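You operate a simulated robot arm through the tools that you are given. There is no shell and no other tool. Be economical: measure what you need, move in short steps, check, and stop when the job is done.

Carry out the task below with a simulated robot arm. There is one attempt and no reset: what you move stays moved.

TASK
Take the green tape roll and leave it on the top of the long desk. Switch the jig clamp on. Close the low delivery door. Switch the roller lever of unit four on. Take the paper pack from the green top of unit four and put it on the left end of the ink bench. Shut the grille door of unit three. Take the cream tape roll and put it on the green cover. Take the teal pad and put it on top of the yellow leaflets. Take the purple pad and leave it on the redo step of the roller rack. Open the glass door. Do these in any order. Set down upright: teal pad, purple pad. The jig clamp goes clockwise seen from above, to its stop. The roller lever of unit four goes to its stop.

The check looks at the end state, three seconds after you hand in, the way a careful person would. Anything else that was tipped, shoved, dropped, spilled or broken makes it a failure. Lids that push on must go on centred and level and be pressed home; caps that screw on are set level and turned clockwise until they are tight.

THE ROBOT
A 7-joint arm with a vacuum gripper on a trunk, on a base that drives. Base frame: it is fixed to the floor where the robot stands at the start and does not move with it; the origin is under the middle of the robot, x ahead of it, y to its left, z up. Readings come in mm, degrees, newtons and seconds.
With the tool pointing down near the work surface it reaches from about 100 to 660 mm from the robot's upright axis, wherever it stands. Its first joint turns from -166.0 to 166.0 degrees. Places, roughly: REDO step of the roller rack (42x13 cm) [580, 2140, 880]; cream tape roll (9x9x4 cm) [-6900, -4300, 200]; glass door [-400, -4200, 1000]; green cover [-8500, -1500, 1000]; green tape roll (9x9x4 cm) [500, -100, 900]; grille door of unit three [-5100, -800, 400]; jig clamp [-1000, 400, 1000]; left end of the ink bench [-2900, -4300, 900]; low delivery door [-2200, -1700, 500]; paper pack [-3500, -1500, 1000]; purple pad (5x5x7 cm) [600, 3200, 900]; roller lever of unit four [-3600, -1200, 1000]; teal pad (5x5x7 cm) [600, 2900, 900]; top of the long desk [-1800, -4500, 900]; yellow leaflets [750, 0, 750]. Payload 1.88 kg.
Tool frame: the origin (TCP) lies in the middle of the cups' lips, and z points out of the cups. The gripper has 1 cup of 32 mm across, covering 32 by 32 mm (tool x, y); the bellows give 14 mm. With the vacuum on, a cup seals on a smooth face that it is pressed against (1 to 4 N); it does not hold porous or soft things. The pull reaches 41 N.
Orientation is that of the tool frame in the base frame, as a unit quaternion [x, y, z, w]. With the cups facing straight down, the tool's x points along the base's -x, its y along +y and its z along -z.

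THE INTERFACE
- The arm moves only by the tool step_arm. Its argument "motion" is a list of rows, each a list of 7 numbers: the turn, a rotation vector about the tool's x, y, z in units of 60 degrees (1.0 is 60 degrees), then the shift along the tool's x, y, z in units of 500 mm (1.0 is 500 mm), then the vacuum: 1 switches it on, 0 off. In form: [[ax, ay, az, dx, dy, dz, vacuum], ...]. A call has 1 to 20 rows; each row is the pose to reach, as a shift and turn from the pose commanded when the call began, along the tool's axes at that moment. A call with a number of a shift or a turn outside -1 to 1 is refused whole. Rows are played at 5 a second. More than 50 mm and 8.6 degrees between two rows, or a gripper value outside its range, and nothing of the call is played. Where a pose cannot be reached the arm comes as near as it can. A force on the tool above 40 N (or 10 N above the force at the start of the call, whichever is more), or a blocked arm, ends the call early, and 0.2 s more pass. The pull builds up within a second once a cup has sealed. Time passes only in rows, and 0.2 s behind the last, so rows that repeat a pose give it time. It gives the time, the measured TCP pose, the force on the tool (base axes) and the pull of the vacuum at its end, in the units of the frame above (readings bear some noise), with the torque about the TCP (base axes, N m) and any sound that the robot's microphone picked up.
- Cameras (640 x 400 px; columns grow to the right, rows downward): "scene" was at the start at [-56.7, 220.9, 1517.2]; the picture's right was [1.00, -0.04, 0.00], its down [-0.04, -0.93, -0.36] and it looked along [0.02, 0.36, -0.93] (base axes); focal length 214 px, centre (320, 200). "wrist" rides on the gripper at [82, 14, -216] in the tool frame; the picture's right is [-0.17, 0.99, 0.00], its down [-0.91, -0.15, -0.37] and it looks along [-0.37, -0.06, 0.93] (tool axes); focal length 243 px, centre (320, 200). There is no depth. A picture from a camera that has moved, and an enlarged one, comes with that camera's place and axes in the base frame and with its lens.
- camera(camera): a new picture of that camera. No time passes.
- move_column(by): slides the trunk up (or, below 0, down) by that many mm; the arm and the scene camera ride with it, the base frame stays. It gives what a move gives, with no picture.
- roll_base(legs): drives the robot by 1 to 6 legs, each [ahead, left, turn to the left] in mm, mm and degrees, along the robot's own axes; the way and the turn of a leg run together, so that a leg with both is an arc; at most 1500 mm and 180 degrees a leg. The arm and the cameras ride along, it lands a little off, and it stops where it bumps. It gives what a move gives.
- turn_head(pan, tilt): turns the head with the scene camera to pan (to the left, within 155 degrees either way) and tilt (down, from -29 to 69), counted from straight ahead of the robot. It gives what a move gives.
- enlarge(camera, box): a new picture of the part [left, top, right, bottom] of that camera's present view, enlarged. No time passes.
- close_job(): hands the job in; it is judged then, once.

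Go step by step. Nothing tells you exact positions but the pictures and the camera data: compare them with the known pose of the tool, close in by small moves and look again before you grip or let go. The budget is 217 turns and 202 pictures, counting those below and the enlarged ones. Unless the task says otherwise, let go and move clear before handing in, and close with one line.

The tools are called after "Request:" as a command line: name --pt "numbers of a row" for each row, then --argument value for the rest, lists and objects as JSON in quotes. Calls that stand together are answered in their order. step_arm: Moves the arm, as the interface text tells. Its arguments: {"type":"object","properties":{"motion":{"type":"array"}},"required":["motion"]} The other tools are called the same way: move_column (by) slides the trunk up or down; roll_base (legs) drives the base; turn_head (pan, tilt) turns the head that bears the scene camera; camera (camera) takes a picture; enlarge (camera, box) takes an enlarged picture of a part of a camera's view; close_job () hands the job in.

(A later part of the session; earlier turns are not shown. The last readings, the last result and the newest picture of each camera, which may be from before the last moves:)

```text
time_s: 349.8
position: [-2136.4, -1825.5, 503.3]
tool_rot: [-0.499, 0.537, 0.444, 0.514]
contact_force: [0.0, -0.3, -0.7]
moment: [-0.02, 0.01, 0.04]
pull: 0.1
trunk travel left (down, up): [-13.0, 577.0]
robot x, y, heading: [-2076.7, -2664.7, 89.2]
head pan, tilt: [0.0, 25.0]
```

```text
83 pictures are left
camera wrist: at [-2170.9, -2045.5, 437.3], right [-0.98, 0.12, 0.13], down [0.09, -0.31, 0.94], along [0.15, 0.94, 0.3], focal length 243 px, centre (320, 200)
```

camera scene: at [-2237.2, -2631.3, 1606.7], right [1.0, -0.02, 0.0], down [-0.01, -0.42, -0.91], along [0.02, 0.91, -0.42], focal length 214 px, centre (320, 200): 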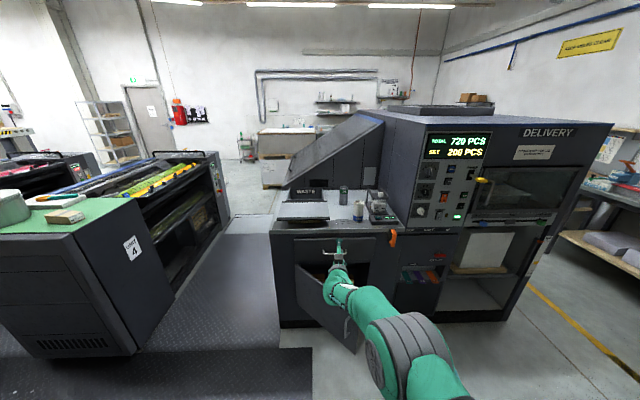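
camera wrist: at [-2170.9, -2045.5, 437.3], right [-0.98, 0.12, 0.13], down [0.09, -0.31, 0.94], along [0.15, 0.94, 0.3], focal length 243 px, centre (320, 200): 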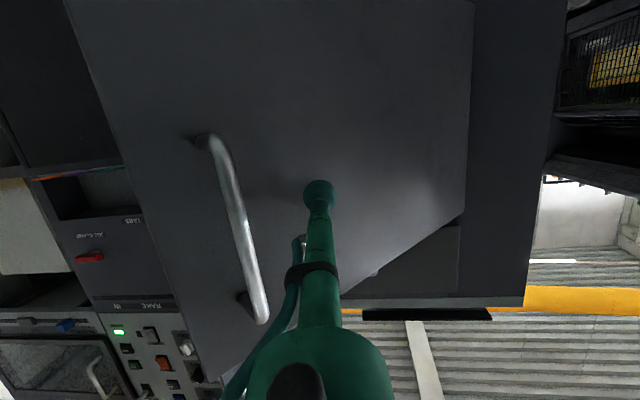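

Cup is right in front of the door's outer face, beside the handle. Push ahead until it's shut.

Request:
roll_base --legs '[[200, 0, 0], [80, 0, 0], [30, 0, 0], [30, 0, 0]]'

Request:
camera --camera "wrist"

```text
time_s: 352.4
position: [-2136.6, -1539.1, 502.4]
tool_rot: [-0.5, 0.536, 0.447, 0.513]
contact_force: [0.5, -22.9, 7.6]
moment: [-0.04, -0.23, 0.12]
pull: 41.0
trunk travel left (down, up): [-13.0, 577.0]
robot x, y, heading: [-2068.2, -2378.4, 89.3]
head pan, tilt: [0.0, 25.0]
stopped in leg 3: the force on the tool passed its limit at 88 N (the readings are from after the stop); the commanded pose is now the measured one
```

```text
82 pictures are left
camera wrist: at [-2170.3, -1759.2, 436.7], right [-0.98, 0.11, 0.13], down [0.09, -0.32, 0.94], along [0.15, 0.94, 0.3], focal length 243 px, centre (320, 200)
```

wrist: 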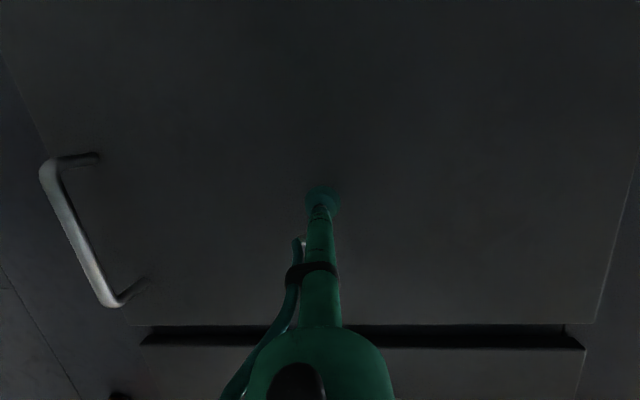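

The door is flush shut; vacuum is still on, so I switch it off before backing away.

Request:
step_arm --pt "0 0 0 0 0 0 0" --pt "0 0 0 0 0 0 0" --pt "0 0 0 0 0 0 0" --pt "0 0 0 0 0 0 0"

Request:
roll_base --legs '[[-300, 0, 0]]'

Request:
move_column --by 400

Request:
move_column --by 120

Request:
turn_head --pan 20 --tilt 25

Request:
camera --camera "scene"

```text
time_s: 353.4
position: [-2136.2, -1539.3, 502.6]
tool_rot: [-0.5, 0.537, 0.446, 0.512]
contact_force: [0.6, -35.5, 12.3]
moment: [-0.26, 0.17, 0.1]
pull: 0.1
trunk travel left (down, up): [-13.0, 577.0]
robot x, y, heading: [-2068.8, -2378.9, 89.3]
head pan, tilt: [0.0, 25.0]
```

```text
time_s: 355.4
position: [-2143.7, -1831.2, 500.8]
tool_rot: [-0.502, 0.535, 0.448, 0.511]
contact_force: [-0.2, 0.4, -0.6]
moment: [0.02, 0.01, 0.03]
pull: 0.1
trunk travel left (down, up): [-13.0, 577.0]
robot x, y, heading: [-2072.6, -2671.5, 89.2]
head pan, tilt: [0.0, 25.0]
```

```text
time_s: 359.2
position: [-2144.0, -1830.5, 901.1]
tool_rot: [-0.503, 0.535, 0.448, 0.51]
contact_force: [0.0, 0.3, 0.2]
moment: [0.0, 0.01, 0.02]
pull: 0.0
trunk travel left (down, up): [-413.0, 177.0]
robot x, y, heading: [-2073.6, -2673.6, 89.5]
head pan, tilt: [0.0, 25.0]
```

```text
time_s: 360.8
position: [-2144.3, -1830.6, 1021.5]
tool_rot: [-0.502, 0.536, 0.447, 0.511]
contact_force: [-0.5, 0.1, -0.2]
moment: [0.01, 0.02, 0.0]
pull: 0.0
trunk travel left (down, up): [-533.0, 57.0]
robot x, y, heading: [-2071.9, -2672.2, 89.8]
head pan, tilt: [0.0, 25.0]
```

```text
time_s: 361.6
position: [-2145.0, -1831.2, 1020.5]
tool_rot: [-0.502, 0.535, 0.447, 0.511]
contact_force: [-0.3, 0.3, 0.1]
moment: [0.04, 0.0, 0.0]
pull: 0.0
trunk travel left (down, up): [-533.0, 57.0]
robot x, y, heading: [-2073.2, -2670.6, 89.3]
head pan, tilt: [20.0, 25.0]
```

```text
81 pictures are left
camera scene: at [-2267.0, -2641.7, 1606.7], right [0.94, 0.33, 0.0], down [0.14, -0.4, -0.91], along [-0.3, 0.85, -0.42], focal length 214 px, centre (320, 200)
```

scene: 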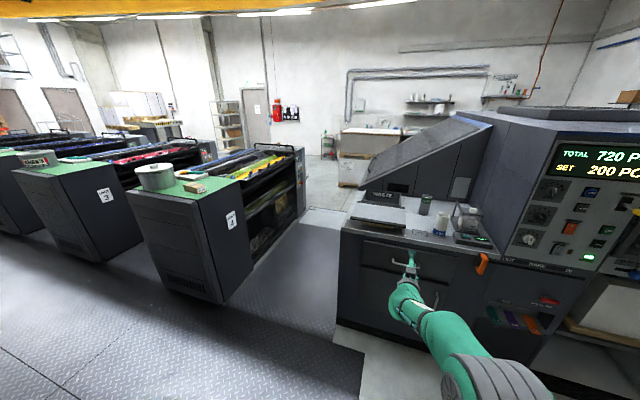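

The low door is shut. Zoom onto unit four for the lever and paper pack.

Request:
enlarge --camera "scene" --box '[100, 130, 324, 270]'

```text
2.86 times, centred on (212, 200) of scene
camera zoom: at [-2267.0, -2641.7, 1606.7], right [0.94, 0.33, 0.0], down [0.14, -0.4, -0.91], along [-0.3, 0.85, -0.42], focal length 613 px, centre (629, 200)
```

zoom: 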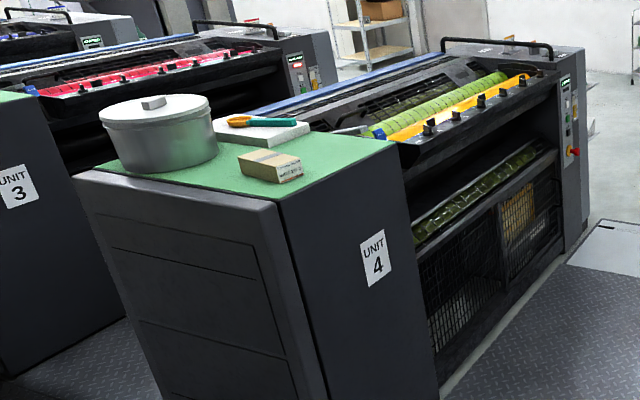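

Request:
enlarge --camera "scene" --box '[180, 140, 276, 200]'

```text
6.67 times, centred on (228, 170) of scene
camera zoom: at [-2267.0, -2641.7, 1606.7], right [0.94, 0.33, 0.0], down [0.14, -0.4, -0.91], along [-0.3, 0.85, -0.42], focal length 1430 px, centre (933, 400)
```

zoom: 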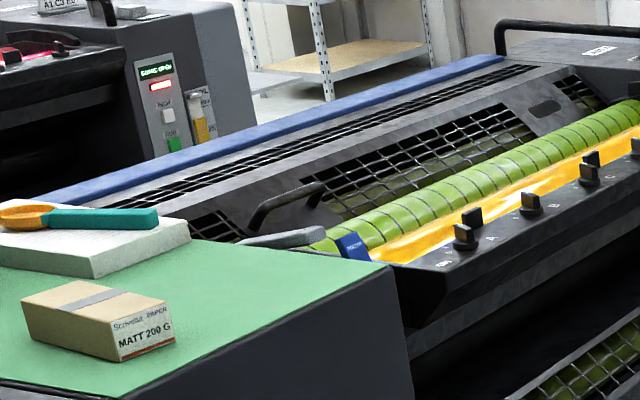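

The pack and the grey lever (with blue tag) are identified. First bring the tool back to pointing down, raised.

Request:
step_arm --pt "0 0.125 0 0.006 0 -0.025 0" --pt "0 0.25 0 0.013 0 -0.051 0" --pt "0 0.375 0 0.019 0 -0.076 0" --pt "0 0.5 0 0.025 0 -0.101 0" --pt "0 0.625 0 0.032 0 -0.127 0" --pt "0 0.75 0 0.038 0 -0.152 0"

Request:
step_arm --pt "0 0.125 0 0.022 0 -0.064 0" --pt "0 0.25 0 0.045 0 -0.129 0" --pt "0 0.375 0 0.067 0 -0.193 0" --pt "0 0.5 0 0.089 0 -0.257 0" --pt "0 0.625 0 0.112 0 -0.322 0" --pt "0 0.75 0 0.134 0 -0.386 0"

```text
time_s: 363.0
position: [-2146.2, -1908.8, 1005.8]
tool_rot: [-0.644, 0.68, 0.215, 0.275]
contact_force: [-1.2, 1.7, 7.6]
moment: [-1.1, -0.07, -0.23]
pull: 0.0
trunk travel left (down, up): [-533.0, 57.0]
robot x, y, heading: [-2071.9, -2672.2, 89.7]
head pan, tilt: [20.0, 25.0]
```

```text
time_s: 364.4
position: [-2170.6, -2083.0, 1112.6]
tool_rot: [-0.672, 0.739, -0.039, -0.018]
contact_force: [0.1, -0.4, -0.3]
moment: [-0.01, 0.04, -0.02]
pull: 0.1
trunk travel left (down, up): [-533.0, 57.0]
robot x, y, heading: [-2072.4, -2671.2, 89.8]
head pan, tilt: [20.0, 25.0]
```

Level the tool, retract, raise, and drive to the +x side of unit four, facing -x.

Request:
step_arm --pt "-0.016 -0.038 -0.044 0.08 0 0 0" --pt "-0.032 -0.075 -0.088 0.16 0 0 0" --pt "-0.032 -0.075 -0.088 0.24 0 0 0" --pt "-0.032 -0.075 -0.088 0.3 0 0 0"

Request:
move_column --by 50

Request:
roll_base --legs '[[0, 0, 90], [1030, 0, 0], [0, 1000, 0]]'

Request:
turn_head --pan 0 --tilt 30

Request:
camera --camera "scene"

```text
time_s: 365.4
position: [-2185.4, -2232.9, 1122.0]
tool_rot: [-0.705, 0.709, 0.0, -0.003]
contact_force: [-0.2, -0.5, 0.2]
moment: [-0.01, 0.0, -0.02]
pull: 0.1
trunk travel left (down, up): [-533.0, 57.0]
robot x, y, heading: [-2071.5, -2669.4, 89.5]
head pan, tilt: [20.0, 25.0]
```

```text
time_s: 366.3
position: [-2184.3, -2232.0, 1172.3]
tool_rot: [-0.705, 0.709, 0.001, -0.001]
contact_force: [-0.6, 0.3, -0.2]
moment: [0.03, -0.02, 0.01]
pull: 0.0
trunk travel left (down, up): [-583.0, 7.0]
robot x, y, heading: [-2073.4, -2672.4, 89.6]
head pan, tilt: [20.0, 25.0]
```

```text
time_s: 380.1
position: [-3596.2, -3706.1, 1172.2]
tool_rot: [1.0, -0.03, 0.0, 0.002]
contact_force: [-0.6, 0.1, 0.6]
moment: [-0.01, -0.01, -0.01]
pull: 0.0
trunk travel left (down, up): [-583.0, 7.0]
robot x, y, heading: [-3152.9, -3617.5, 176.2]
head pan, tilt: [20.0, 25.0]
```

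```text
time_s: 380.9
position: [-3595.6, -3706.1, 1171.2]
tool_rot: [1.0, -0.03, 0.0, 0.001]
contact_force: [0.2, 0.1, -1.1]
moment: [0.03, -0.01, -0.01]
pull: 0.0
trunk travel left (down, up): [-583.0, 7.0]
robot x, y, heading: [-3153.3, -3617.2, 176.4]
head pan, tilt: [0.0, 30.0]
```

```text
78 pictures are left
camera scene: at [-3190.3, -3778.5, 1648.7], right [0.06, 1.0, 0.0], down [0.5, -0.03, -0.87], along [-0.86, 0.05, -0.5], focal length 214 px, centre (320, 200)
```

scene: 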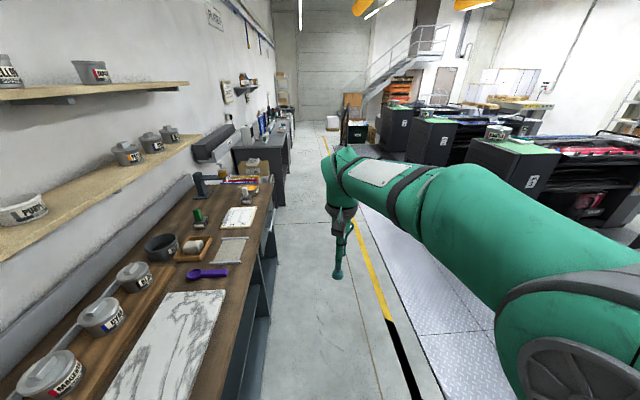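

I went the wrong way (heading 180 has left = -y); I'm beside the ink bench. Go back +y to unit four.

Request:
roll_base --legs '[[-60, 0, 3.6], [0, -1200, 0], [0, -880, 0]]'

Request:
turn_head --pan -10 --tilt 40

Request:
camera --camera "scene"

Request:
camera --camera "wrist"

```text
time_s: 391.7
position: [-3519.6, -1681.9, 1171.9]
tool_rot: [1.0, -0.004, 0.001, 0.001]
contact_force: [-1.3, -0.5, -0.1]
moment: [-0.01, -0.03, -0.02]
pull: 0.0
trunk travel left (down, up): [-583.0, 7.0]
robot x, y, heading: [-3082.6, -1567.4, 179.2]
head pan, tilt: [0.0, 30.0]
```

```text
time_s: 392.4
position: [-3518.8, -1680.0, 1171.7]
tool_rot: [1.0, -0.004, 0.001, 0.003]
contact_force: [0.3, 0.0, -1.3]
moment: [-0.04, 0.0, -0.04]
pull: 0.0
trunk travel left (down, up): [-583.0, 7.0]
robot x, y, heading: [-3079.4, -1570.8, 179.2]
head pan, tilt: [-10.0, 40.0]
```

```text
77 pictures are left
camera scene: at [-3103.3, -1718.6, 1633.4], right [0.18, 0.98, 0.0], down [0.63, -0.12, -0.77], along [-0.75, 0.14, -0.64], focal length 214 px, centre (320, 200)
```

scene: 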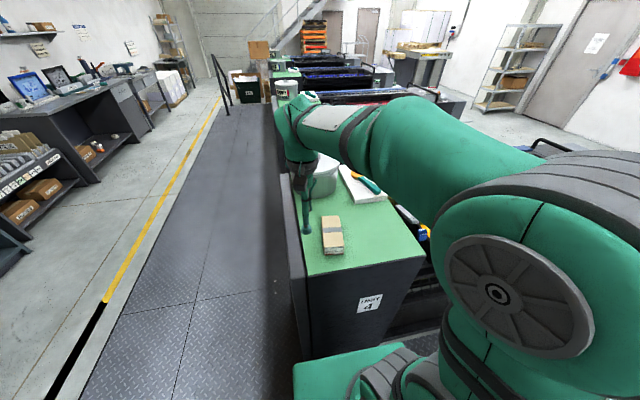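

```text
76 pictures are left
camera wrist: at [-3437.3, -1695.7, 1388.6], right [-0.17, -0.98, 0.0], down [-0.91, 0.16, 0.37], along [-0.37, 0.06, -0.93], focal length 243 px, centre (320, 200)
```

wrist: 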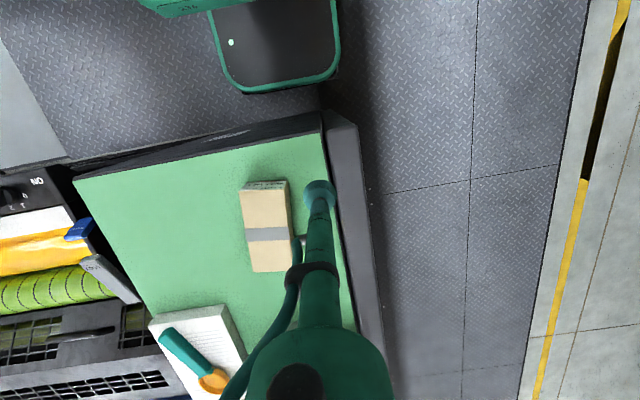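

Pack and lever are in view. Do the lever first: shift right (+y) 300 mm and look down at it.

Request:
roll_base --legs '[[0, -300, 0]]'

Request:
camera --camera "wrist"

Request:
enlarge --camera "scene" --box '[240, 160, 432, 280]'

```text
time_s: 394.5
position: [-3515.7, -1382.1, 1173.1]
tool_rot: [1.0, 0.0, 0.0, 0.002]
contact_force: [0.2, -0.7, -0.2]
moment: [-0.01, 0.01, 0.05]
pull: 0.1
trunk travel left (down, up): [-583.0, 7.0]
robot x, y, heading: [-3076.8, -1267.2, 179.9]
head pan, tilt: [-10.0, 40.0]
```

```text
75 pictures are left
camera wrist: at [-3433.8, -1394.6, 1388.7], right [-0.16, -0.99, 0.0], down [-0.91, 0.15, 0.37], along [-0.37, 0.06, -0.93], focal length 243 px, centre (320, 200)
```

wrist: 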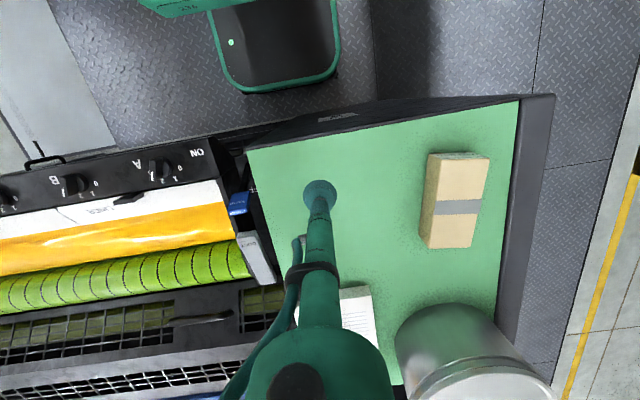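

```text
3.33 times, centred on (336, 220) of scene
camera zoom: at [-3099.6, -1413.9, 1633.4], right [0.18, 0.98, 0.0], down [0.63, -0.11, -0.77], along [-0.75, 0.13, -0.64], focal length 715 px, centre (267, 133)
```

zoom: 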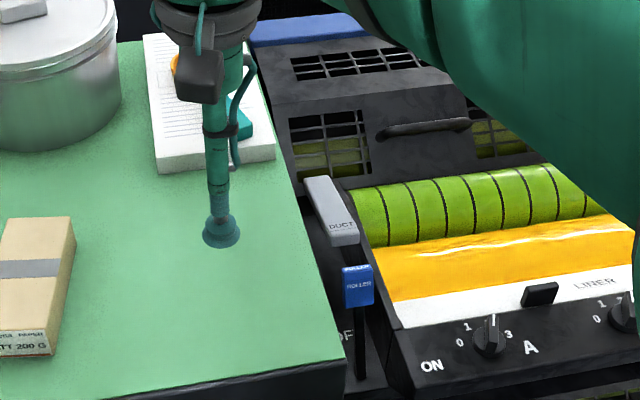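

The blue "ROLLER" lever is next to the cabinet edge. Zoom in to read OFF/ON.

Request:
enlarge --camera "wrist" --box '[196, 150, 292, 300]'

Request:
enlarge --camera "scene" --box '[316, 205, 380, 285]'

```text
2.67 times, centred on (244, 225) of wrist
camera zoom: at [-3433.8, -1394.6, 1388.7], right [-0.16, -0.99, 0.0], down [-0.91, 0.15, 0.37], along [-0.37, 0.06, -0.93], focal length 647 px, centre (523, 133)
```

zoom: 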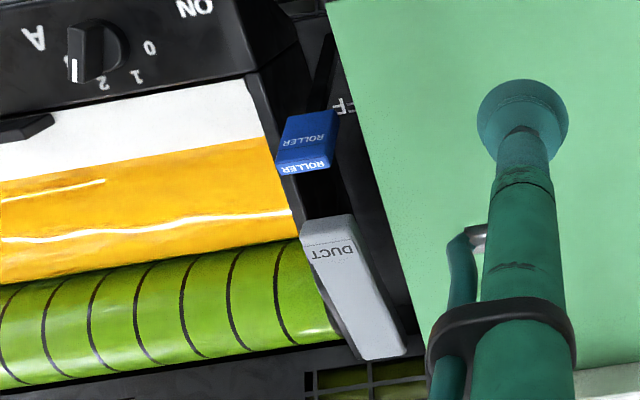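

```text
5.00 times, centred on (348, 245) of scene
camera zoom: at [-3099.6, -1413.9, 1633.4], right [0.18, 0.98, 0.0], down [0.63, -0.11, -0.77], along [-0.75, 0.13, -0.64], focal length 1072 px, centre (180, -25)
```

zoom: 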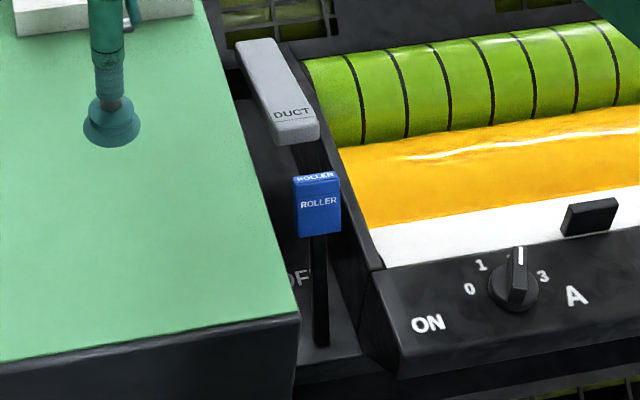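

OFF is where the lever leans now (-x); ON is toward +x. Knob ≈(-3576,-1227,990), the DUCT lever ends at x≈-3635, so I'll drop the tool into the 43 mm gap behind the ROLLER knob and pull toward +x. First hover.

Request:
step_arm --pt "0 0 0 -0.045 -0.08 0 0" --pt "0 0 0 -0.09 -0.16 0 0" --pt "0 0 0 -0.135 -0.24 0.03 0" --pt "0 0 0 -0.182 -0.31 0.08 0" --pt "0 0 0 -0.182 -0.31 0.16 0" --pt "0 0 0 -0.182 -0.31 0.25 0"

Request:
enlarge --camera "wrist" --box '[224, 110, 416, 230]'

Request:
enlarge --camera "scene" --box '[310, 190, 390, 240]'

```text
time_s: 395.9
position: [-3605.4, -1225.9, 1046.2]
tool_rot: [1.0, 0.001, -0.001, 0.001]
contact_force: [0.0, -0.3, -0.2]
moment: [0.01, 0.02, 0.0]
pull: 0.1
trunk travel left (down, up): [-583.0, 7.0]
robot x, y, heading: [-3079.8, -1267.1, 179.6]
head pan, tilt: [-10.0, 40.0]
```

```text
3.33 times, centred on (320, 170) of wrist
camera zoom: at [-3524.2, -1239.4, 1262.7], right [-0.16, -0.99, 0.0], down [-0.91, 0.15, 0.37], along [-0.37, 0.06, -0.93], focal length 809 px, centre (320, 300)
```

zoom: 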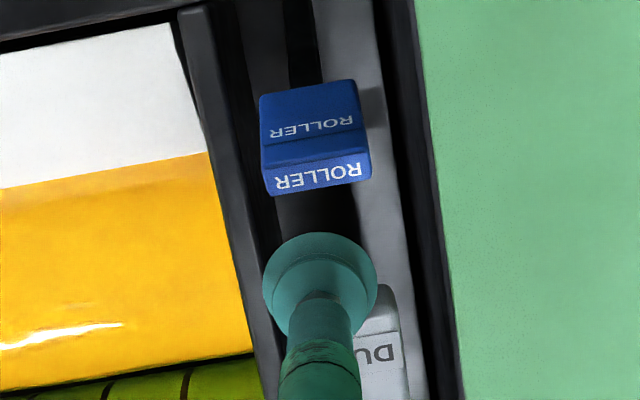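

```text
8.00 times, centred on (350, 215) of scene
camera zoom: at [-3099.6, -1414.3, 1633.4], right [0.18, 0.98, 0.0], down [0.63, -0.11, -0.77], along [-0.75, 0.13, -0.64], focal length 1716 px, centre (80, 80)
```

zoom: 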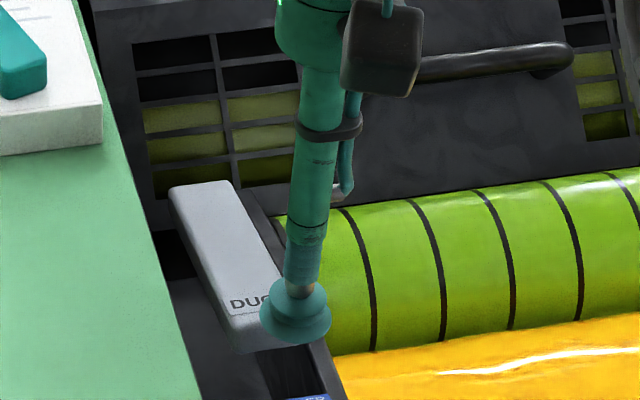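

The gap lines up: shift 3 mm away from the knob and descend behind it.

Request:
step_arm --pt "0 0 0 -0.006 0 0.04 0" --pt "0 0 0 -0.006 0 0.08 0" --pt "0 0 0 -0.006 0 0.11 0"

Request:
enlarge --camera "wrist" --box '[256, 120, 384, 200]'

```text
time_s: 396.7
position: [-3607.6, -1226.5, 990.7]
tool_rot: [1.0, 0.001, 0.0, 0.002]
contact_force: [0.2, 0.0, -0.5]
moment: [-0.05, -0.02, -0.04]
pull: 0.1
trunk travel left (down, up): [-583.0, 7.0]
robot x, y, heading: [-3079.0, -1266.8, 180.0]
head pan, tilt: [-10.0, 40.0]
```

```text
5.00 times, centred on (320, 160) of wrist
camera zoom: at [-3525.9, -1238.9, 1207.9], right [-0.16, -0.99, 0.0], down [-0.91, 0.15, 0.37], along [-0.37, 0.06, -0.93], focal length 1213 px, centre (320, 400)
```

zoom: 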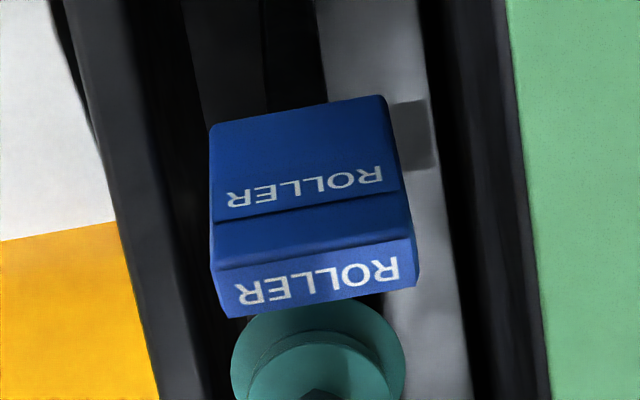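

No contact yet. Pull toward +x until the stop.

Request:
step_arm --pt "0 0 0 0.03 0 0 0" --pt "0 0 0 0.06 0 0 0" --pt "0 0 0 0.09 0 0 0" --pt "0 0 0 0.12 0 0 0" --pt "0 0 0 0.15 0 0 0" --pt "0 0 0 0.18 0 0.005 0" --pt "0 0 0 0.205 0 0.01 0" --pt "0 0 0 0.23 0 0.016 0" --pt "0 0 0 0.25 0 0.022 0"

Request:
enlarge --camera "wrist" --box '[240, 90, 400, 190]'

```text
time_s: 398.5
position: [-3508.7, -1224.8, 990.3]
tool_rot: [1.0, 0.004, -0.015, 0.0]
contact_force: [-11.7, -1.5, 1.3]
moment: [0.06, 0.0, -0.02]
pull: 0.1
trunk travel left (down, up): [-583.0, 7.0]
robot x, y, heading: [-3076.6, -1263.5, 180.0]
head pan, tilt: [-10.0, 40.0]
stopped in row 9: the force on the tool passed its limit at 47 N (the readings are from after the stop); the commanded pose is now the measured one
```

```text
4.00 times, centred on (320, 140) of wrist
camera zoom: at [-3420.4, -1239.6, 1204.4], right [-0.16, -0.99, 0.0], down [-0.9, 0.15, 0.4], along [-0.4, 0.06, -0.92], focal length 970 px, centre (320, 440)
```

zoom: 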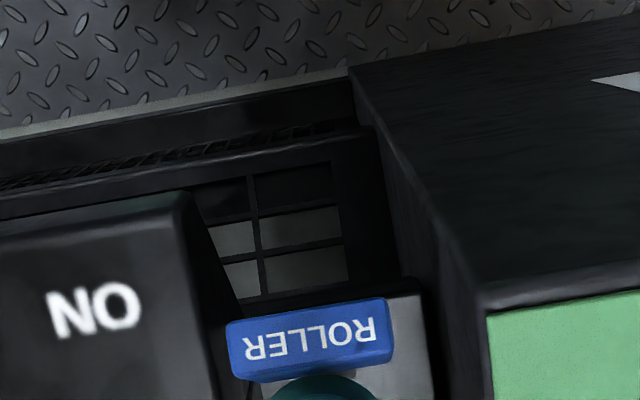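

Stop reached, lever beside "ON". Back off slightly and lift out; then move to the paper pack.

Request:
step_arm --pt "0 0 0 -0.03 0 0 0" --pt "0 0 0 -0.04 0 -0.05 0" --pt "0 0 0 -0.04 0 -0.14 0" --pt "0 0 0 -0.04 0 -0.23 0" --pt "0 0 0 -0.04 0 -0.32 0"

Request:
roll_base --legs '[[0, 300, 0]]'

Request:
camera --camera "wrist"

```text
time_s: 399.7
position: [-3520.1, -1223.6, 1147.9]
tool_rot: [1.0, 0.004, -0.011, 0.0]
contact_force: [0.4, 0.4, -0.2]
moment: [0.04, -0.05, 0.0]
pull: 0.1
trunk travel left (down, up): [-583.0, 7.0]
robot x, y, heading: [-3076.9, -1267.7, 179.9]
head pan, tilt: [-10.0, 40.0]
```

```text
time_s: 401.7
position: [-3521.4, -1517.5, 1149.2]
tool_rot: [1.0, 0.004, -0.011, 0.0]
contact_force: [0.4, 0.2, 0.5]
moment: [0.0, 0.0, -0.01]
pull: 0.1
trunk travel left (down, up): [-583.0, 7.0]
robot x, y, heading: [-3080.4, -1558.8, 179.8]
head pan, tilt: [-10.0, 40.0]
```

```text
67 pictures are left
camera wrist: at [-3434.9, -1531.4, 1362.5], right [-0.16, -0.99, 0.0], down [-0.91, 0.15, 0.4], along [-0.39, 0.06, -0.92], focal length 243 px, centre (320, 200)
```

wrist: 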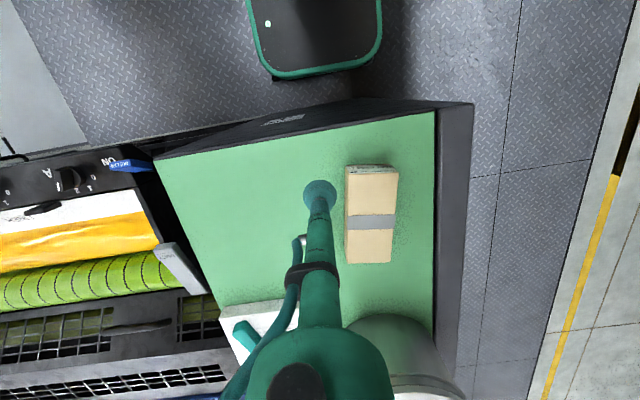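

Lever is on. Pack top centre ≈(-3616,-1579,1033). Move over it.

Request:
step_arm --pt "0 0.021 0 -0.065 0.04 0.02 0" --pt "0 0.021 0 -0.13 0.08 0.05 0" --pt "0 0.021 0 -0.19 0.123 0.09 0" --pt "0 0.021 0 -0.19 0.123 0.15 0"

Request:
enlarge --camera "wrist" --box '[240, 110, 400, 210]'

```text
time_s: 402.7
position: [-3619.3, -1578.5, 1078.8]
tool_rot: [1.0, 0.003, -0.001, 0.0]
contact_force: [0.1, 0.5, 0.0]
moment: [0.0, 0.0, 0.01]
pull: 0.0
trunk travel left (down, up): [-583.0, 7.0]
robot x, y, heading: [-3073.8, -1558.0, 180.0]
head pan, tilt: [-10.0, 40.0]
```

```text
4.00 times, centred on (320, 160) of wrist
camera zoom: at [-3536.5, -1593.7, 1294.5], right [-0.16, -0.99, 0.0], down [-0.92, 0.15, 0.38], along [-0.37, 0.06, -0.93], focal length 970 px, centre (320, 360)
```

zoom: 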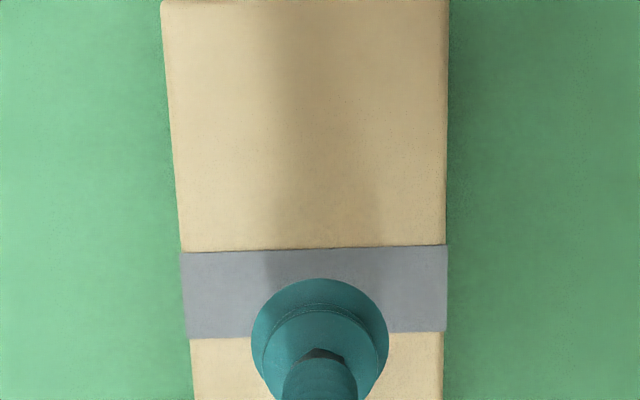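

The cup will land on the band's centre. Lower with vacuum.

Request:
step_arm --pt "0 0 0 0 0 0.04 1" --pt "0 0 0 0 0 0.07 1" --pt "0 0 0 0 0 0.085 1" --pt "0 0 0 0 0 0.095 1" --pt "0 0 0 0 0 0.1 1" --pt "0 0 0 0 0 0.1 1"

```text
time_s: 403.8
position: [-3619.0, -1580.3, 1033.2]
tool_rot: [1.0, 0.004, -0.006, 0.001]
contact_force: [4.9, 1.3, 11.7]
moment: [-0.04, 0.03, -0.21]
pull: 40.3
trunk travel left (down, up): [-583.0, 7.0]
robot x, y, heading: [-3078.5, -1558.6, 180.1]
head pan, tilt: [-10.0, 40.0]
stopped in row 5: the force on the tool passed its limit at 42 N (the readings are from after the stop); the commanded pose is now the measured one
```

Sealed. Lift, retract, drive to the ink bench and face it.

Request:
step_arm --pt "0 0 0 0 0 -0.03 1" --pt "0 0 0 0 0 -0.1 1" --pt "0 0 0 0 0 -0.19 1" --pt "0 0 0 0.06 0 -0.25 1" --pt "0 0 0 0.14 0 -0.25 1" --pt "0 0 0 0.22 0 -0.25 1"

Request:
roll_base --legs '[[-100, 0, 0], [0, 1000, 0], [0, 950, 0], [0, 0, 90]]'

Request:
turn_head --pan 10 --tilt 40

Request:
camera --camera "scene"

```text
time_s: 405.2
position: [-3507.6, -1579.7, 1155.1]
tool_rot: [1.0, 0.003, -0.004, 0.0]
contact_force: [0.7, 0.3, -4.4]
moment: [0.01, -0.03, -0.04]
pull: 40.4
trunk travel left (down, up): [-583.0, 7.0]
robot x, y, heading: [-3075.4, -1556.5, 180.0]
head pan, tilt: [-10.0, 40.0]
```

```text
time_s: 419.6
position: [-2944.7, -3942.3, 1155.7]
tool_rot: [0.69, 0.724, -0.003, 0.003]
contact_force: [0.1, 0.0, -4.5]
moment: [0.0, -0.04, 0.0]
pull: 40.5
trunk travel left (down, up): [-583.0, 7.0]
robot x, y, heading: [-2984.2, -3511.7, -87.9]
head pan, tilt: [-10.0, 40.0]
```

```text
time_s: 420.4
position: [-2945.1, -3942.2, 1156.1]
tool_rot: [0.69, 0.724, -0.003, 0.003]
contact_force: [0.3, 1.1, -4.1]
moment: [0.04, -0.04, -0.01]
pull: 40.7
trunk travel left (down, up): [-583.0, 7.0]
robot x, y, heading: [-2980.3, -3510.3, -87.9]
head pan, tilt: [10.0, 40.0]
```

```text
65 pictures are left
camera scene: at [-2801.9, -3528.8, 1633.3], right [-0.98, -0.21, 0.0], down [-0.14, 0.63, -0.77], along [0.16, -0.75, -0.64], focal length 214 px, centre (320, 200)
```

scene: 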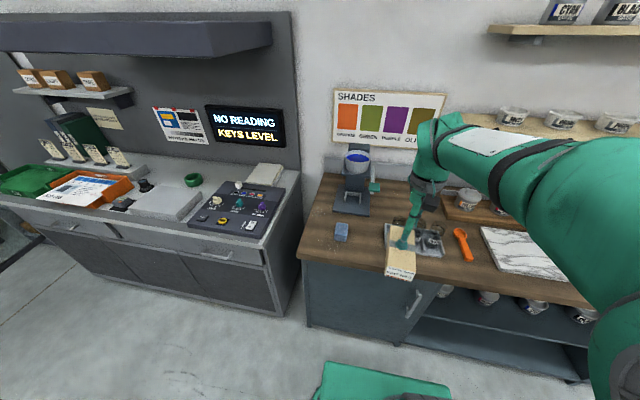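

The ink bench's left end has a free patch between the blue sponge and the tray, ≈(-2872,-4240). Move over it and look.

Request:
roll_base --legs '[[130, 65, -2]]'

Request:
step_arm --pt "0 0 0 -0.08 0 0 1" --pt "0 0 0 -0.16 0 0 1" --pt "0 0 0 -0.24 0 0 1" --pt "0 0 0 -0.32 0 0 1"

Request:
camera --camera "wrist"

Request:
camera --camera "scene"

```text
time_s: 421.8
position: [-2892.1, -4071.9, 1155.4]
tool_rot: [0.703, 0.711, -0.003, 0.003]
contact_force: [0.4, 1.0, -4.5]
moment: [-0.03, 0.0, -0.02]
pull: 41.0
trunk travel left (down, up): [-583.0, 7.0]
robot x, y, heading: [-2913.4, -3639.4, -90.0]
head pan, tilt: [10.0, 40.0]
```

```text
time_s: 422.8
position: [-2887.8, -4234.1, 1155.4]
tool_rot: [0.702, 0.712, -0.003, 0.002]
contact_force: [-0.6, -0.2, -3.1]
moment: [0.02, 0.01, 0.0]
pull: 40.7
trunk travel left (down, up): [-583.0, 7.0]
robot x, y, heading: [-2912.0, -3637.3, -89.9]
head pan, tilt: [10.0, 40.0]
```

```text
64 pictures are left
camera wrist: at [-2876.0, -4150.3, 1371.6], right [0.99, -0.15, 0.0], down [-0.14, -0.91, 0.38], along [-0.06, -0.38, -0.92], focal length 243 px, centre (320, 200)
```

wrist: 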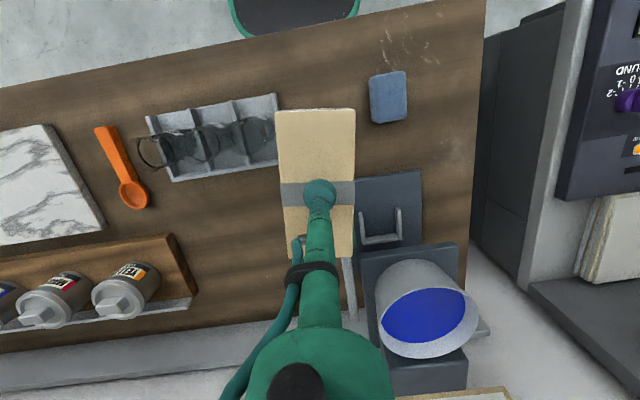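

```text
63 pictures are left
camera scene: at [-2735.0, -3662.9, 1633.3], right [-0.98, -0.18, 0.0], down [-0.11, 0.63, -0.77], along [0.14, -0.75, -0.64], focal length 214 px, centre (320, 200)
```

scene: 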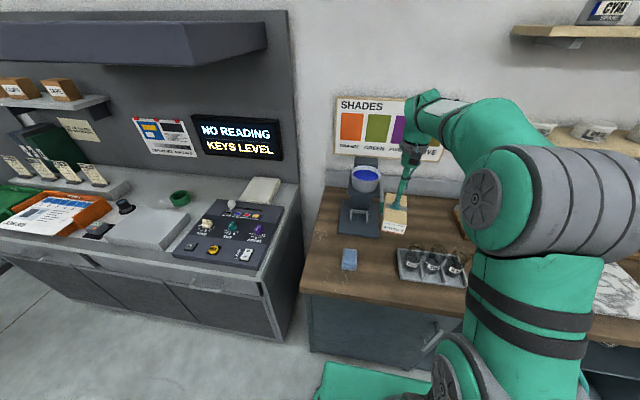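

The spot directly below is free (between tray and stand). Lower the pack.

Request:
step_arm --pt "0 0 0 0.024 0.008 0.08 1" --pt "0 0 0 0.024 0.008 0.17 1" --pt "0 0 0 0.024 0.008 0.26 1" --pt "0 0 0 0.024 0.008 0.34 1" --pt "0 0 0 0.024 0.008 0.4 1"

Request:
camera --camera "wrist"

```text
time_s: 424.0
position: [-2885.7, -4222.0, 953.9]
tool_rot: [0.703, 0.711, -0.003, 0.004]
contact_force: [0.2, 0.3, -4.3]
moment: [0.0, 0.0, -0.04]
pull: 40.7
trunk travel left (down, up): [-583.0, 7.0]
robot x, y, heading: [-2915.2, -3638.8, -89.8]
head pan, tilt: [10.0, 40.0]
```

```text
62 pictures are left
camera wrist: at [-2874.1, -4138.8, 1168.7], right [0.99, -0.15, 0.0], down [-0.14, -0.91, 0.38], along [-0.06, -0.38, -0.92], focal length 243 px, centre (320, 200)
```

wrist: 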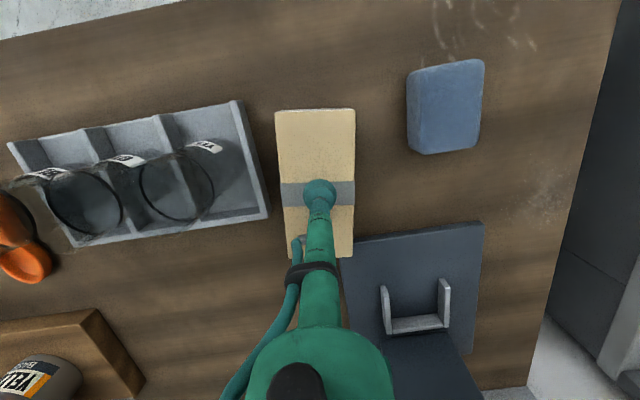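

Clear of the stand and tray. Lower to contact.

Request:
step_arm --pt "0 0 0 0 0 0.012 1" --pt "0 0 0 0 0 0.024 1" --pt "0 0 0 0 0 0.034 1"

```text
time_s: 424.8
position: [-2887.0, -4222.1, 941.9]
tool_rot: [0.703, 0.711, -0.006, 0.005]
contact_force: [-6.6, 5.3, 28.9]
moment: [0.08, -0.01, -0.12]
pull: 40.7
trunk travel left (down, up): [-583.0, 7.0]
robot x, y, heading: [-2913.7, -3639.3, -89.4]
head pan, tilt: [10.0, 40.0]
```

Contact. Release and lift away.

Request:
step_arm --pt "0 0 0 0 0 -0.012 0" --pt "0 0 0 0 0 -0.012 0" --pt "0 0 0 0 0 -0.012 0" --pt "0 0 0 0 0 -0.03 0" --pt "0 0 0 0 0 -0.1 0" --pt "0 0 0 0 0 -0.19 0" --pt "0 0 0 0 0 -0.28 0" --pt "0 0 0 0.08 0 -0.34 0" --pt "0 0 0 0.17 0 -0.38 0" --pt "0 0 0 0.26 0 -0.38 0" --pt "0 0 0 0.3 0 -0.38 0"

Request:
roll_base --legs '[[-150, 0, 0]]'

Request:
camera --camera "scene"

```text
time_s: 427.2
position: [-2887.5, -4066.4, 1130.6]
tool_rot: [0.702, 0.712, -0.003, 0.003]
contact_force: [-0.2, 0.3, -0.1]
moment: [0.0, 0.0, -0.02]
pull: 0.0
trunk travel left (down, up): [-583.0, 7.0]
robot x, y, heading: [-2916.6, -3641.4, -89.9]
head pan, tilt: [10.0, 40.0]
```

```text
time_s: 428.5
position: [-2887.1, -3917.5, 1130.4]
tool_rot: [0.702, 0.712, -0.003, 0.004]
contact_force: [-0.6, 0.8, 0.3]
moment: [-0.01, 0.04, -0.02]
pull: 0.1
trunk travel left (down, up): [-583.0, 7.0]
robot x, y, heading: [-2913.3, -3490.2, -89.5]
head pan, tilt: [10.0, 40.0]
```

```text
61 pictures are left
camera scene: at [-2735.9, -3511.4, 1633.4], right [-0.98, -0.18, 0.0], down [-0.12, 0.63, -0.77], along [0.14, -0.75, -0.64], focal length 214 px, centre (320, 200)
```

scene: 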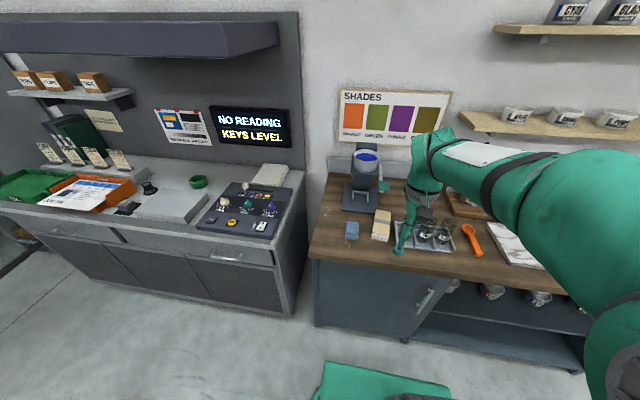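

The paper pack is placed. Next, unit three's grille door: drive over there and look into the gap between units three and four.

Request:
roll_base --legs '[[-300, 0, 0], [0, -1480, 0], [-500, -150, 0], [0, 0, -90]]'

Request:
turn_head --pan -70 --tilt 30

Request:
camera --camera "scene"

```text
time_s: 443.9
position: [-4961.1, -2734.3, 1132.0]
tool_rot: [1.0, -0.002, -0.004, 0.0]
contact_force: [0.5, -0.4, 0.2]
moment: [-0.02, 0.03, 0.01]
pull: 0.0
trunk travel left (down, up): [-583.0, 7.0]
robot x, y, heading: [-4532.4, -2713.9, 179.7]
head pan, tilt: [10.0, 40.0]
```

```text
time_s: 445.4
position: [-4959.4, -2736.1, 1130.6]
tool_rot: [1.0, -0.001, -0.005, 0.0]
contact_force: [0.2, 0.7, 0.6]
moment: [-0.02, -0.02, 0.04]
pull: 0.1
trunk travel left (down, up): [-583.0, 7.0]
robot x, y, heading: [-4534.3, -2712.2, 179.6]
head pan, tilt: [-70.0, 30.0]
```

```text
60 pictures are left
camera scene: at [-4503.2, -2791.4, 1648.7], right [0.94, 0.33, 0.0], down [0.17, -0.47, -0.87], along [-0.29, 0.82, -0.5], focal length 214 px, centre (320, 200)
```

scene: 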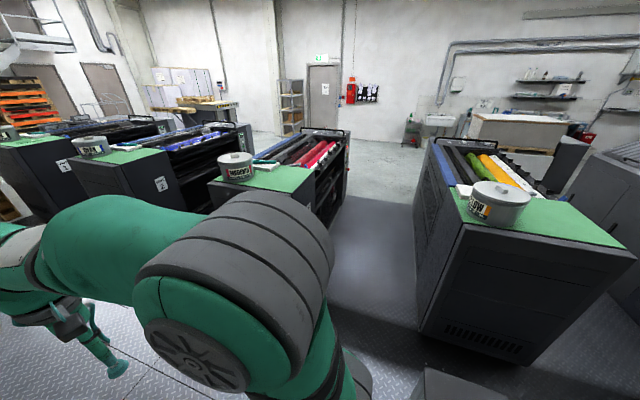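

Drive into the gap a little and look at unit three's side.

Request:
roll_base --legs '[[-30, -850, 0]]'

Request:
turn_head --pan -85 --tilt 40

Request:
camera --camera "scene"

```text
time_s: 449.9
position: [-4914.1, -1895.1, 1131.3]
tool_rot: [1.0, -0.008, -0.005, 0.0]
contact_force: [-1.0, 0.3, 0.0]
moment: [0.02, 0.01, 0.03]
pull: 0.0
trunk travel left (down, up): [-583.0, 7.0]
robot x, y, heading: [-4486.4, -1881.4, 178.6]
head pan, tilt: [-70.0, 30.0]
```

```text
time_s: 450.7
position: [-4915.5, -1895.3, 1130.7]
tool_rot: [1.0, -0.009, -0.005, 0.0]
contact_force: [0.3, 0.1, -0.1]
moment: [0.02, -0.02, 0.05]
pull: 0.1
trunk travel left (down, up): [-583.0, 7.0]
robot x, y, heading: [-4486.2, -1878.4, 178.6]
head pan, tilt: [-85.0, 40.0]
```

```text
59 pictures are left
camera scene: at [-4435.3, -1959.4, 1633.4], right [1.0, 0.06, 0.0], down [0.04, -0.64, -0.77], along [-0.05, 0.76, -0.64], focal length 214 px, centre (320, 200)
```

scene: 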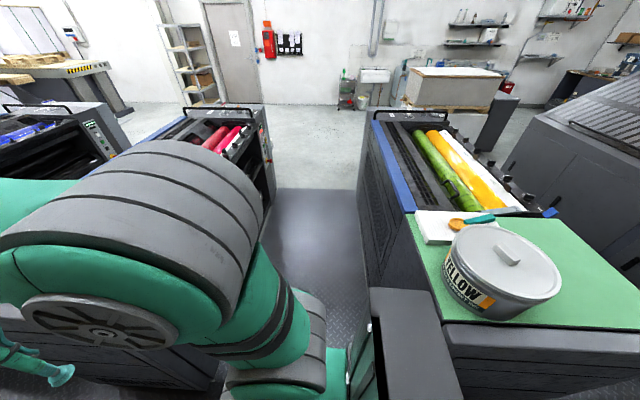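

Request:
roll_base --legs '[[0, 0, -88.6]]'

Request:
turn_head --pan 25 --tilt 40

Request:
camera --camera "scene"

```text
time_s: 454.9
position: [-4497.9, -1453.4, 1131.2]
tool_rot: [-0.699, 0.715, 0.003, 0.003]
contact_force: [1.0, -0.5, -0.1]
moment: [0.04, 0.0, -0.07]
pull: 0.1
trunk travel left (down, up): [-583.0, 7.0]
robot x, y, heading: [-4488.6, -1880.0, 88.2]
head pan, tilt: [-85.0, 40.0]
```

```text
time_s: 456.8
position: [-4499.1, -1452.2, 1131.7]
tool_rot: [-0.699, 0.715, 0.004, 0.002]
contact_force: [-0.5, -0.9, 0.0]
moment: [-0.02, 0.0, -0.01]
pull: 0.1
trunk travel left (down, up): [-583.0, 7.0]
robot x, y, heading: [-4489.9, -1882.4, 88.0]
head pan, tilt: [25.0, 40.0]
```

```text
58 pictures are left
camera scene: at [-4685.0, -1855.6, 1633.3], right [0.92, 0.39, 0.0], down [0.25, -0.59, -0.77], along [-0.3, 0.7, -0.64], focal length 214 px, centre (320, 200)
```

scene: 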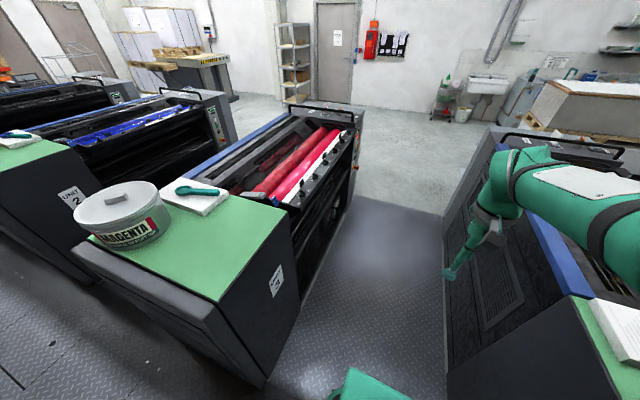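

Request:
enlarge --camera "scene" --box '[270, 150, 370, 320]'

```text
2.35 times, centred on (320, 235) of scene
camera zoom: at [-4685.0, -1855.6, 1633.3], right [0.92, 0.39, 0.0], down [0.25, -0.59, -0.77], along [-0.3, 0.7, -0.64], focal length 505 px, centre (320, 118)
```

zoom: 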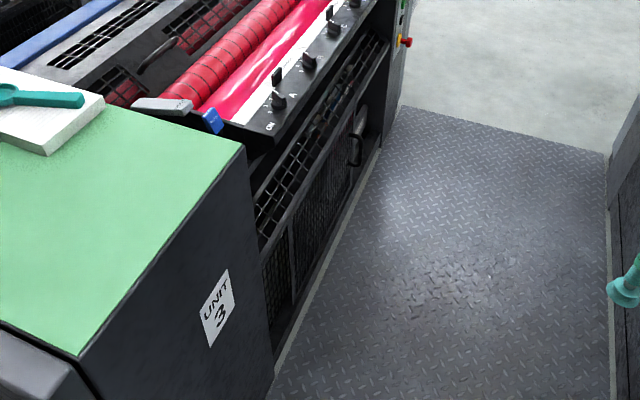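

A grille panel with handle is on unit three's lower side. Drive in and look at it square-on.

Request:
roll_base --legs '[[700, 0, 1.5]]'

Request:
turn_head --pan 75 --tilt 50

Request:
camera --camera "scene"

```text
time_s: 460.5
position: [-4506.6, -770.6, 1131.6]
tool_rot: [0.713, -0.701, -0.004, -0.003]
contact_force: [-0.6, 0.8, -0.3]
moment: [0.01, 0.0, 0.02]
pull: 0.1
trunk travel left (down, up): [-583.0, 7.0]
robot x, y, heading: [-4483.7, -1195.1, 90.1]
head pan, tilt: [25.0, 40.0]
```

```text
time_s: 461.7
position: [-4508.8, -769.6, 1130.2]
tool_rot: [0.713, -0.701, -0.003, -0.003]
contact_force: [0.1, 0.0, -0.8]
moment: [0.0, -0.01, -0.04]
pull: 0.1
trunk travel left (down, up): [-583.0, 7.0]
robot x, y, heading: [-4479.4, -1198.7, 90.4]
head pan, tilt: [75.0, 50.0]
```

```text
56 pictures are left
camera scene: at [-4715.6, -1237.8, 1619.2], right [0.25, 0.97, 0.0], down [0.74, -0.19, -0.64], along [-0.62, 0.16, -0.77], focal length 214 px, centre (320, 200)
```

scene: 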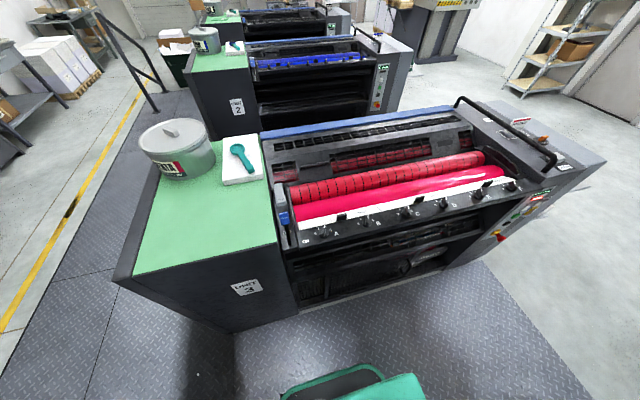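

The overhang hides it; lower the column and view from lower.

Request:
move_column --by -400

Request:
turn_head --pan 70 --tilt 45

Request:
camera --camera "scene"

```text
time_s: 465.6
position: [-4508.5, -769.9, 731.5]
tool_rot: [0.713, -0.702, -0.003, -0.003]
contact_force: [-0.4, 0.2, -0.1]
moment: [-0.02, 0.01, 0.03]
pull: 0.0
trunk travel left (down, up): [-183.0, 407.0]
robot x, y, heading: [-4478.6, -1199.1, 90.4]
head pan, tilt: [75.0, 50.0]
```

```text
time_s: 466.2
position: [-4508.3, -770.3, 729.8]
tool_rot: [0.713, -0.702, -0.002, -0.003]
contact_force: [-0.5, -0.6, 0.5]
moment: [0.02, 0.0, -0.02]
pull: 0.0
trunk travel left (down, up): [-183.0, 407.0]
robot x, y, heading: [-4477.9, -1196.3, 90.4]
head pan, tilt: [70.0, 45.0]
```

```text
55 pictures are left
camera scene: at [-4717.7, -1230.1, 1226.1], right [0.33, 0.94, 0.0], down [0.67, -0.24, -0.71], along [-0.67, 0.24, -0.71], focal length 214 px, centre (320, 200)
```

scene: 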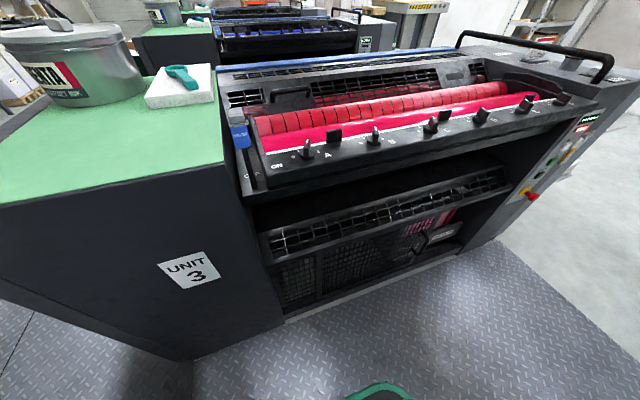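

Request:
enlarge --camera "scene" --box '[250, 160, 506, 320]'

```text
2.50 times, centred on (378, 240) of scene
camera zoom: at [-4717.7, -1230.1, 1226.1], right [0.33, 0.94, 0.0], down [0.67, -0.24, -0.71], along [-0.67, 0.24, -0.71], focal length 536 px, centre (175, 100)
```

zoom: 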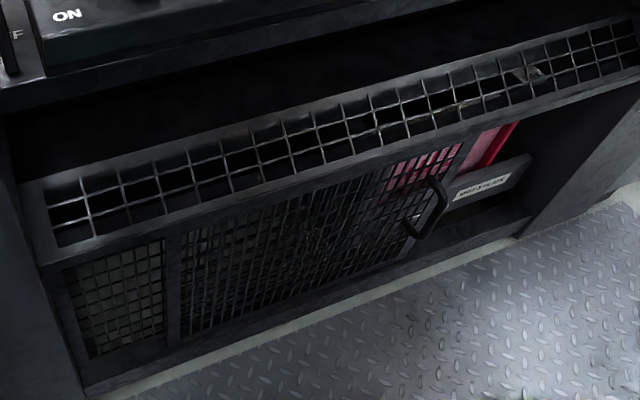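

The grille door is a sliding panel pushed left (-y); its handle is near (-5050,-640,450) and it must slide ~370 mm toward +y. I position the robot opposite, facing -x.

Request:
roll_base --legs '[[460, 85, 0], [0, 0, 89.5]]'

Request:
turn_head --pan -10 --tilt 35

Request:
camera --camera "scene"

Request:
camera --camera "wrist"

```text
time_s: 472.8
position: [-4991.7, -745.2, 730.3]
tool_rot: [1.0, -0.015, -0.005, 0.0]
contact_force: [0.3, 0.4, 0.2]
moment: [0.01, 0.0, 0.03]
pull: 0.0
trunk travel left (down, up): [-183.0, 407.0]
robot x, y, heading: [-4564.2, -735.3, 177.9]
head pan, tilt: [70.0, 45.0]
```

```text
time_s: 474.3
position: [-4992.4, -744.9, 730.5]
tool_rot: [1.0, -0.014, -0.004, 0.0]
contact_force: [-1.1, 0.5, -0.2]
moment: [-0.05, 0.01, 0.02]
pull: 0.2
trunk travel left (down, up): [-183.0, 407.0]
robot x, y, heading: [-4565.1, -735.1, 178.2]
head pan, tilt: [-10.0, 35.0]
```

```text
53 pictures are left
camera scene: at [-4595.4, -880.9, 1240.9], right [0.21, 0.98, 0.0], down [0.56, -0.12, -0.82], along [-0.8, 0.17, -0.57], focal length 214 px, centre (320, 200)
```

scene: 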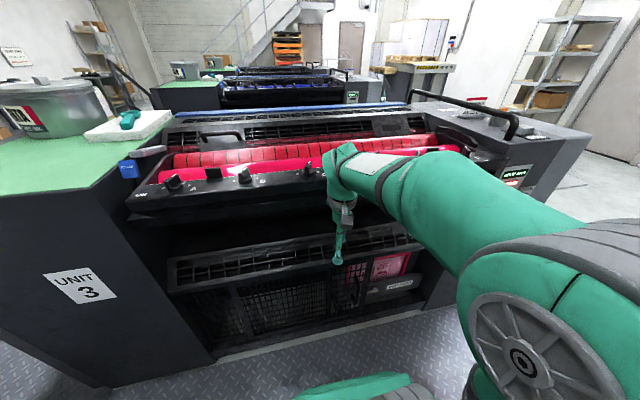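

```text
52 pictures are left
camera wrist: at [-4909.2, -762.0, 946.3], right [-0.19, -0.98, 0.0], down [-0.91, 0.18, 0.38], along [-0.38, 0.07, -0.92], focal length 243 px, centre (320, 200)
```

wrist: 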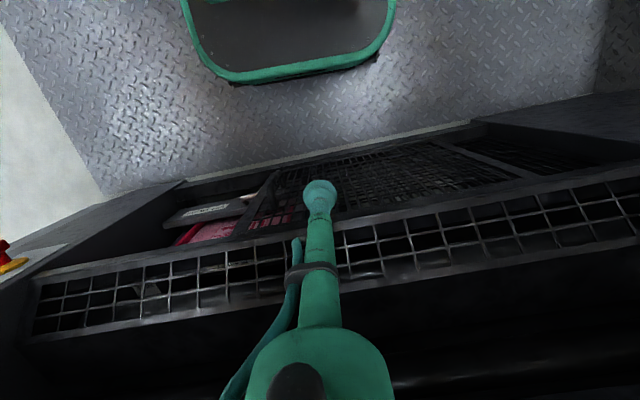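

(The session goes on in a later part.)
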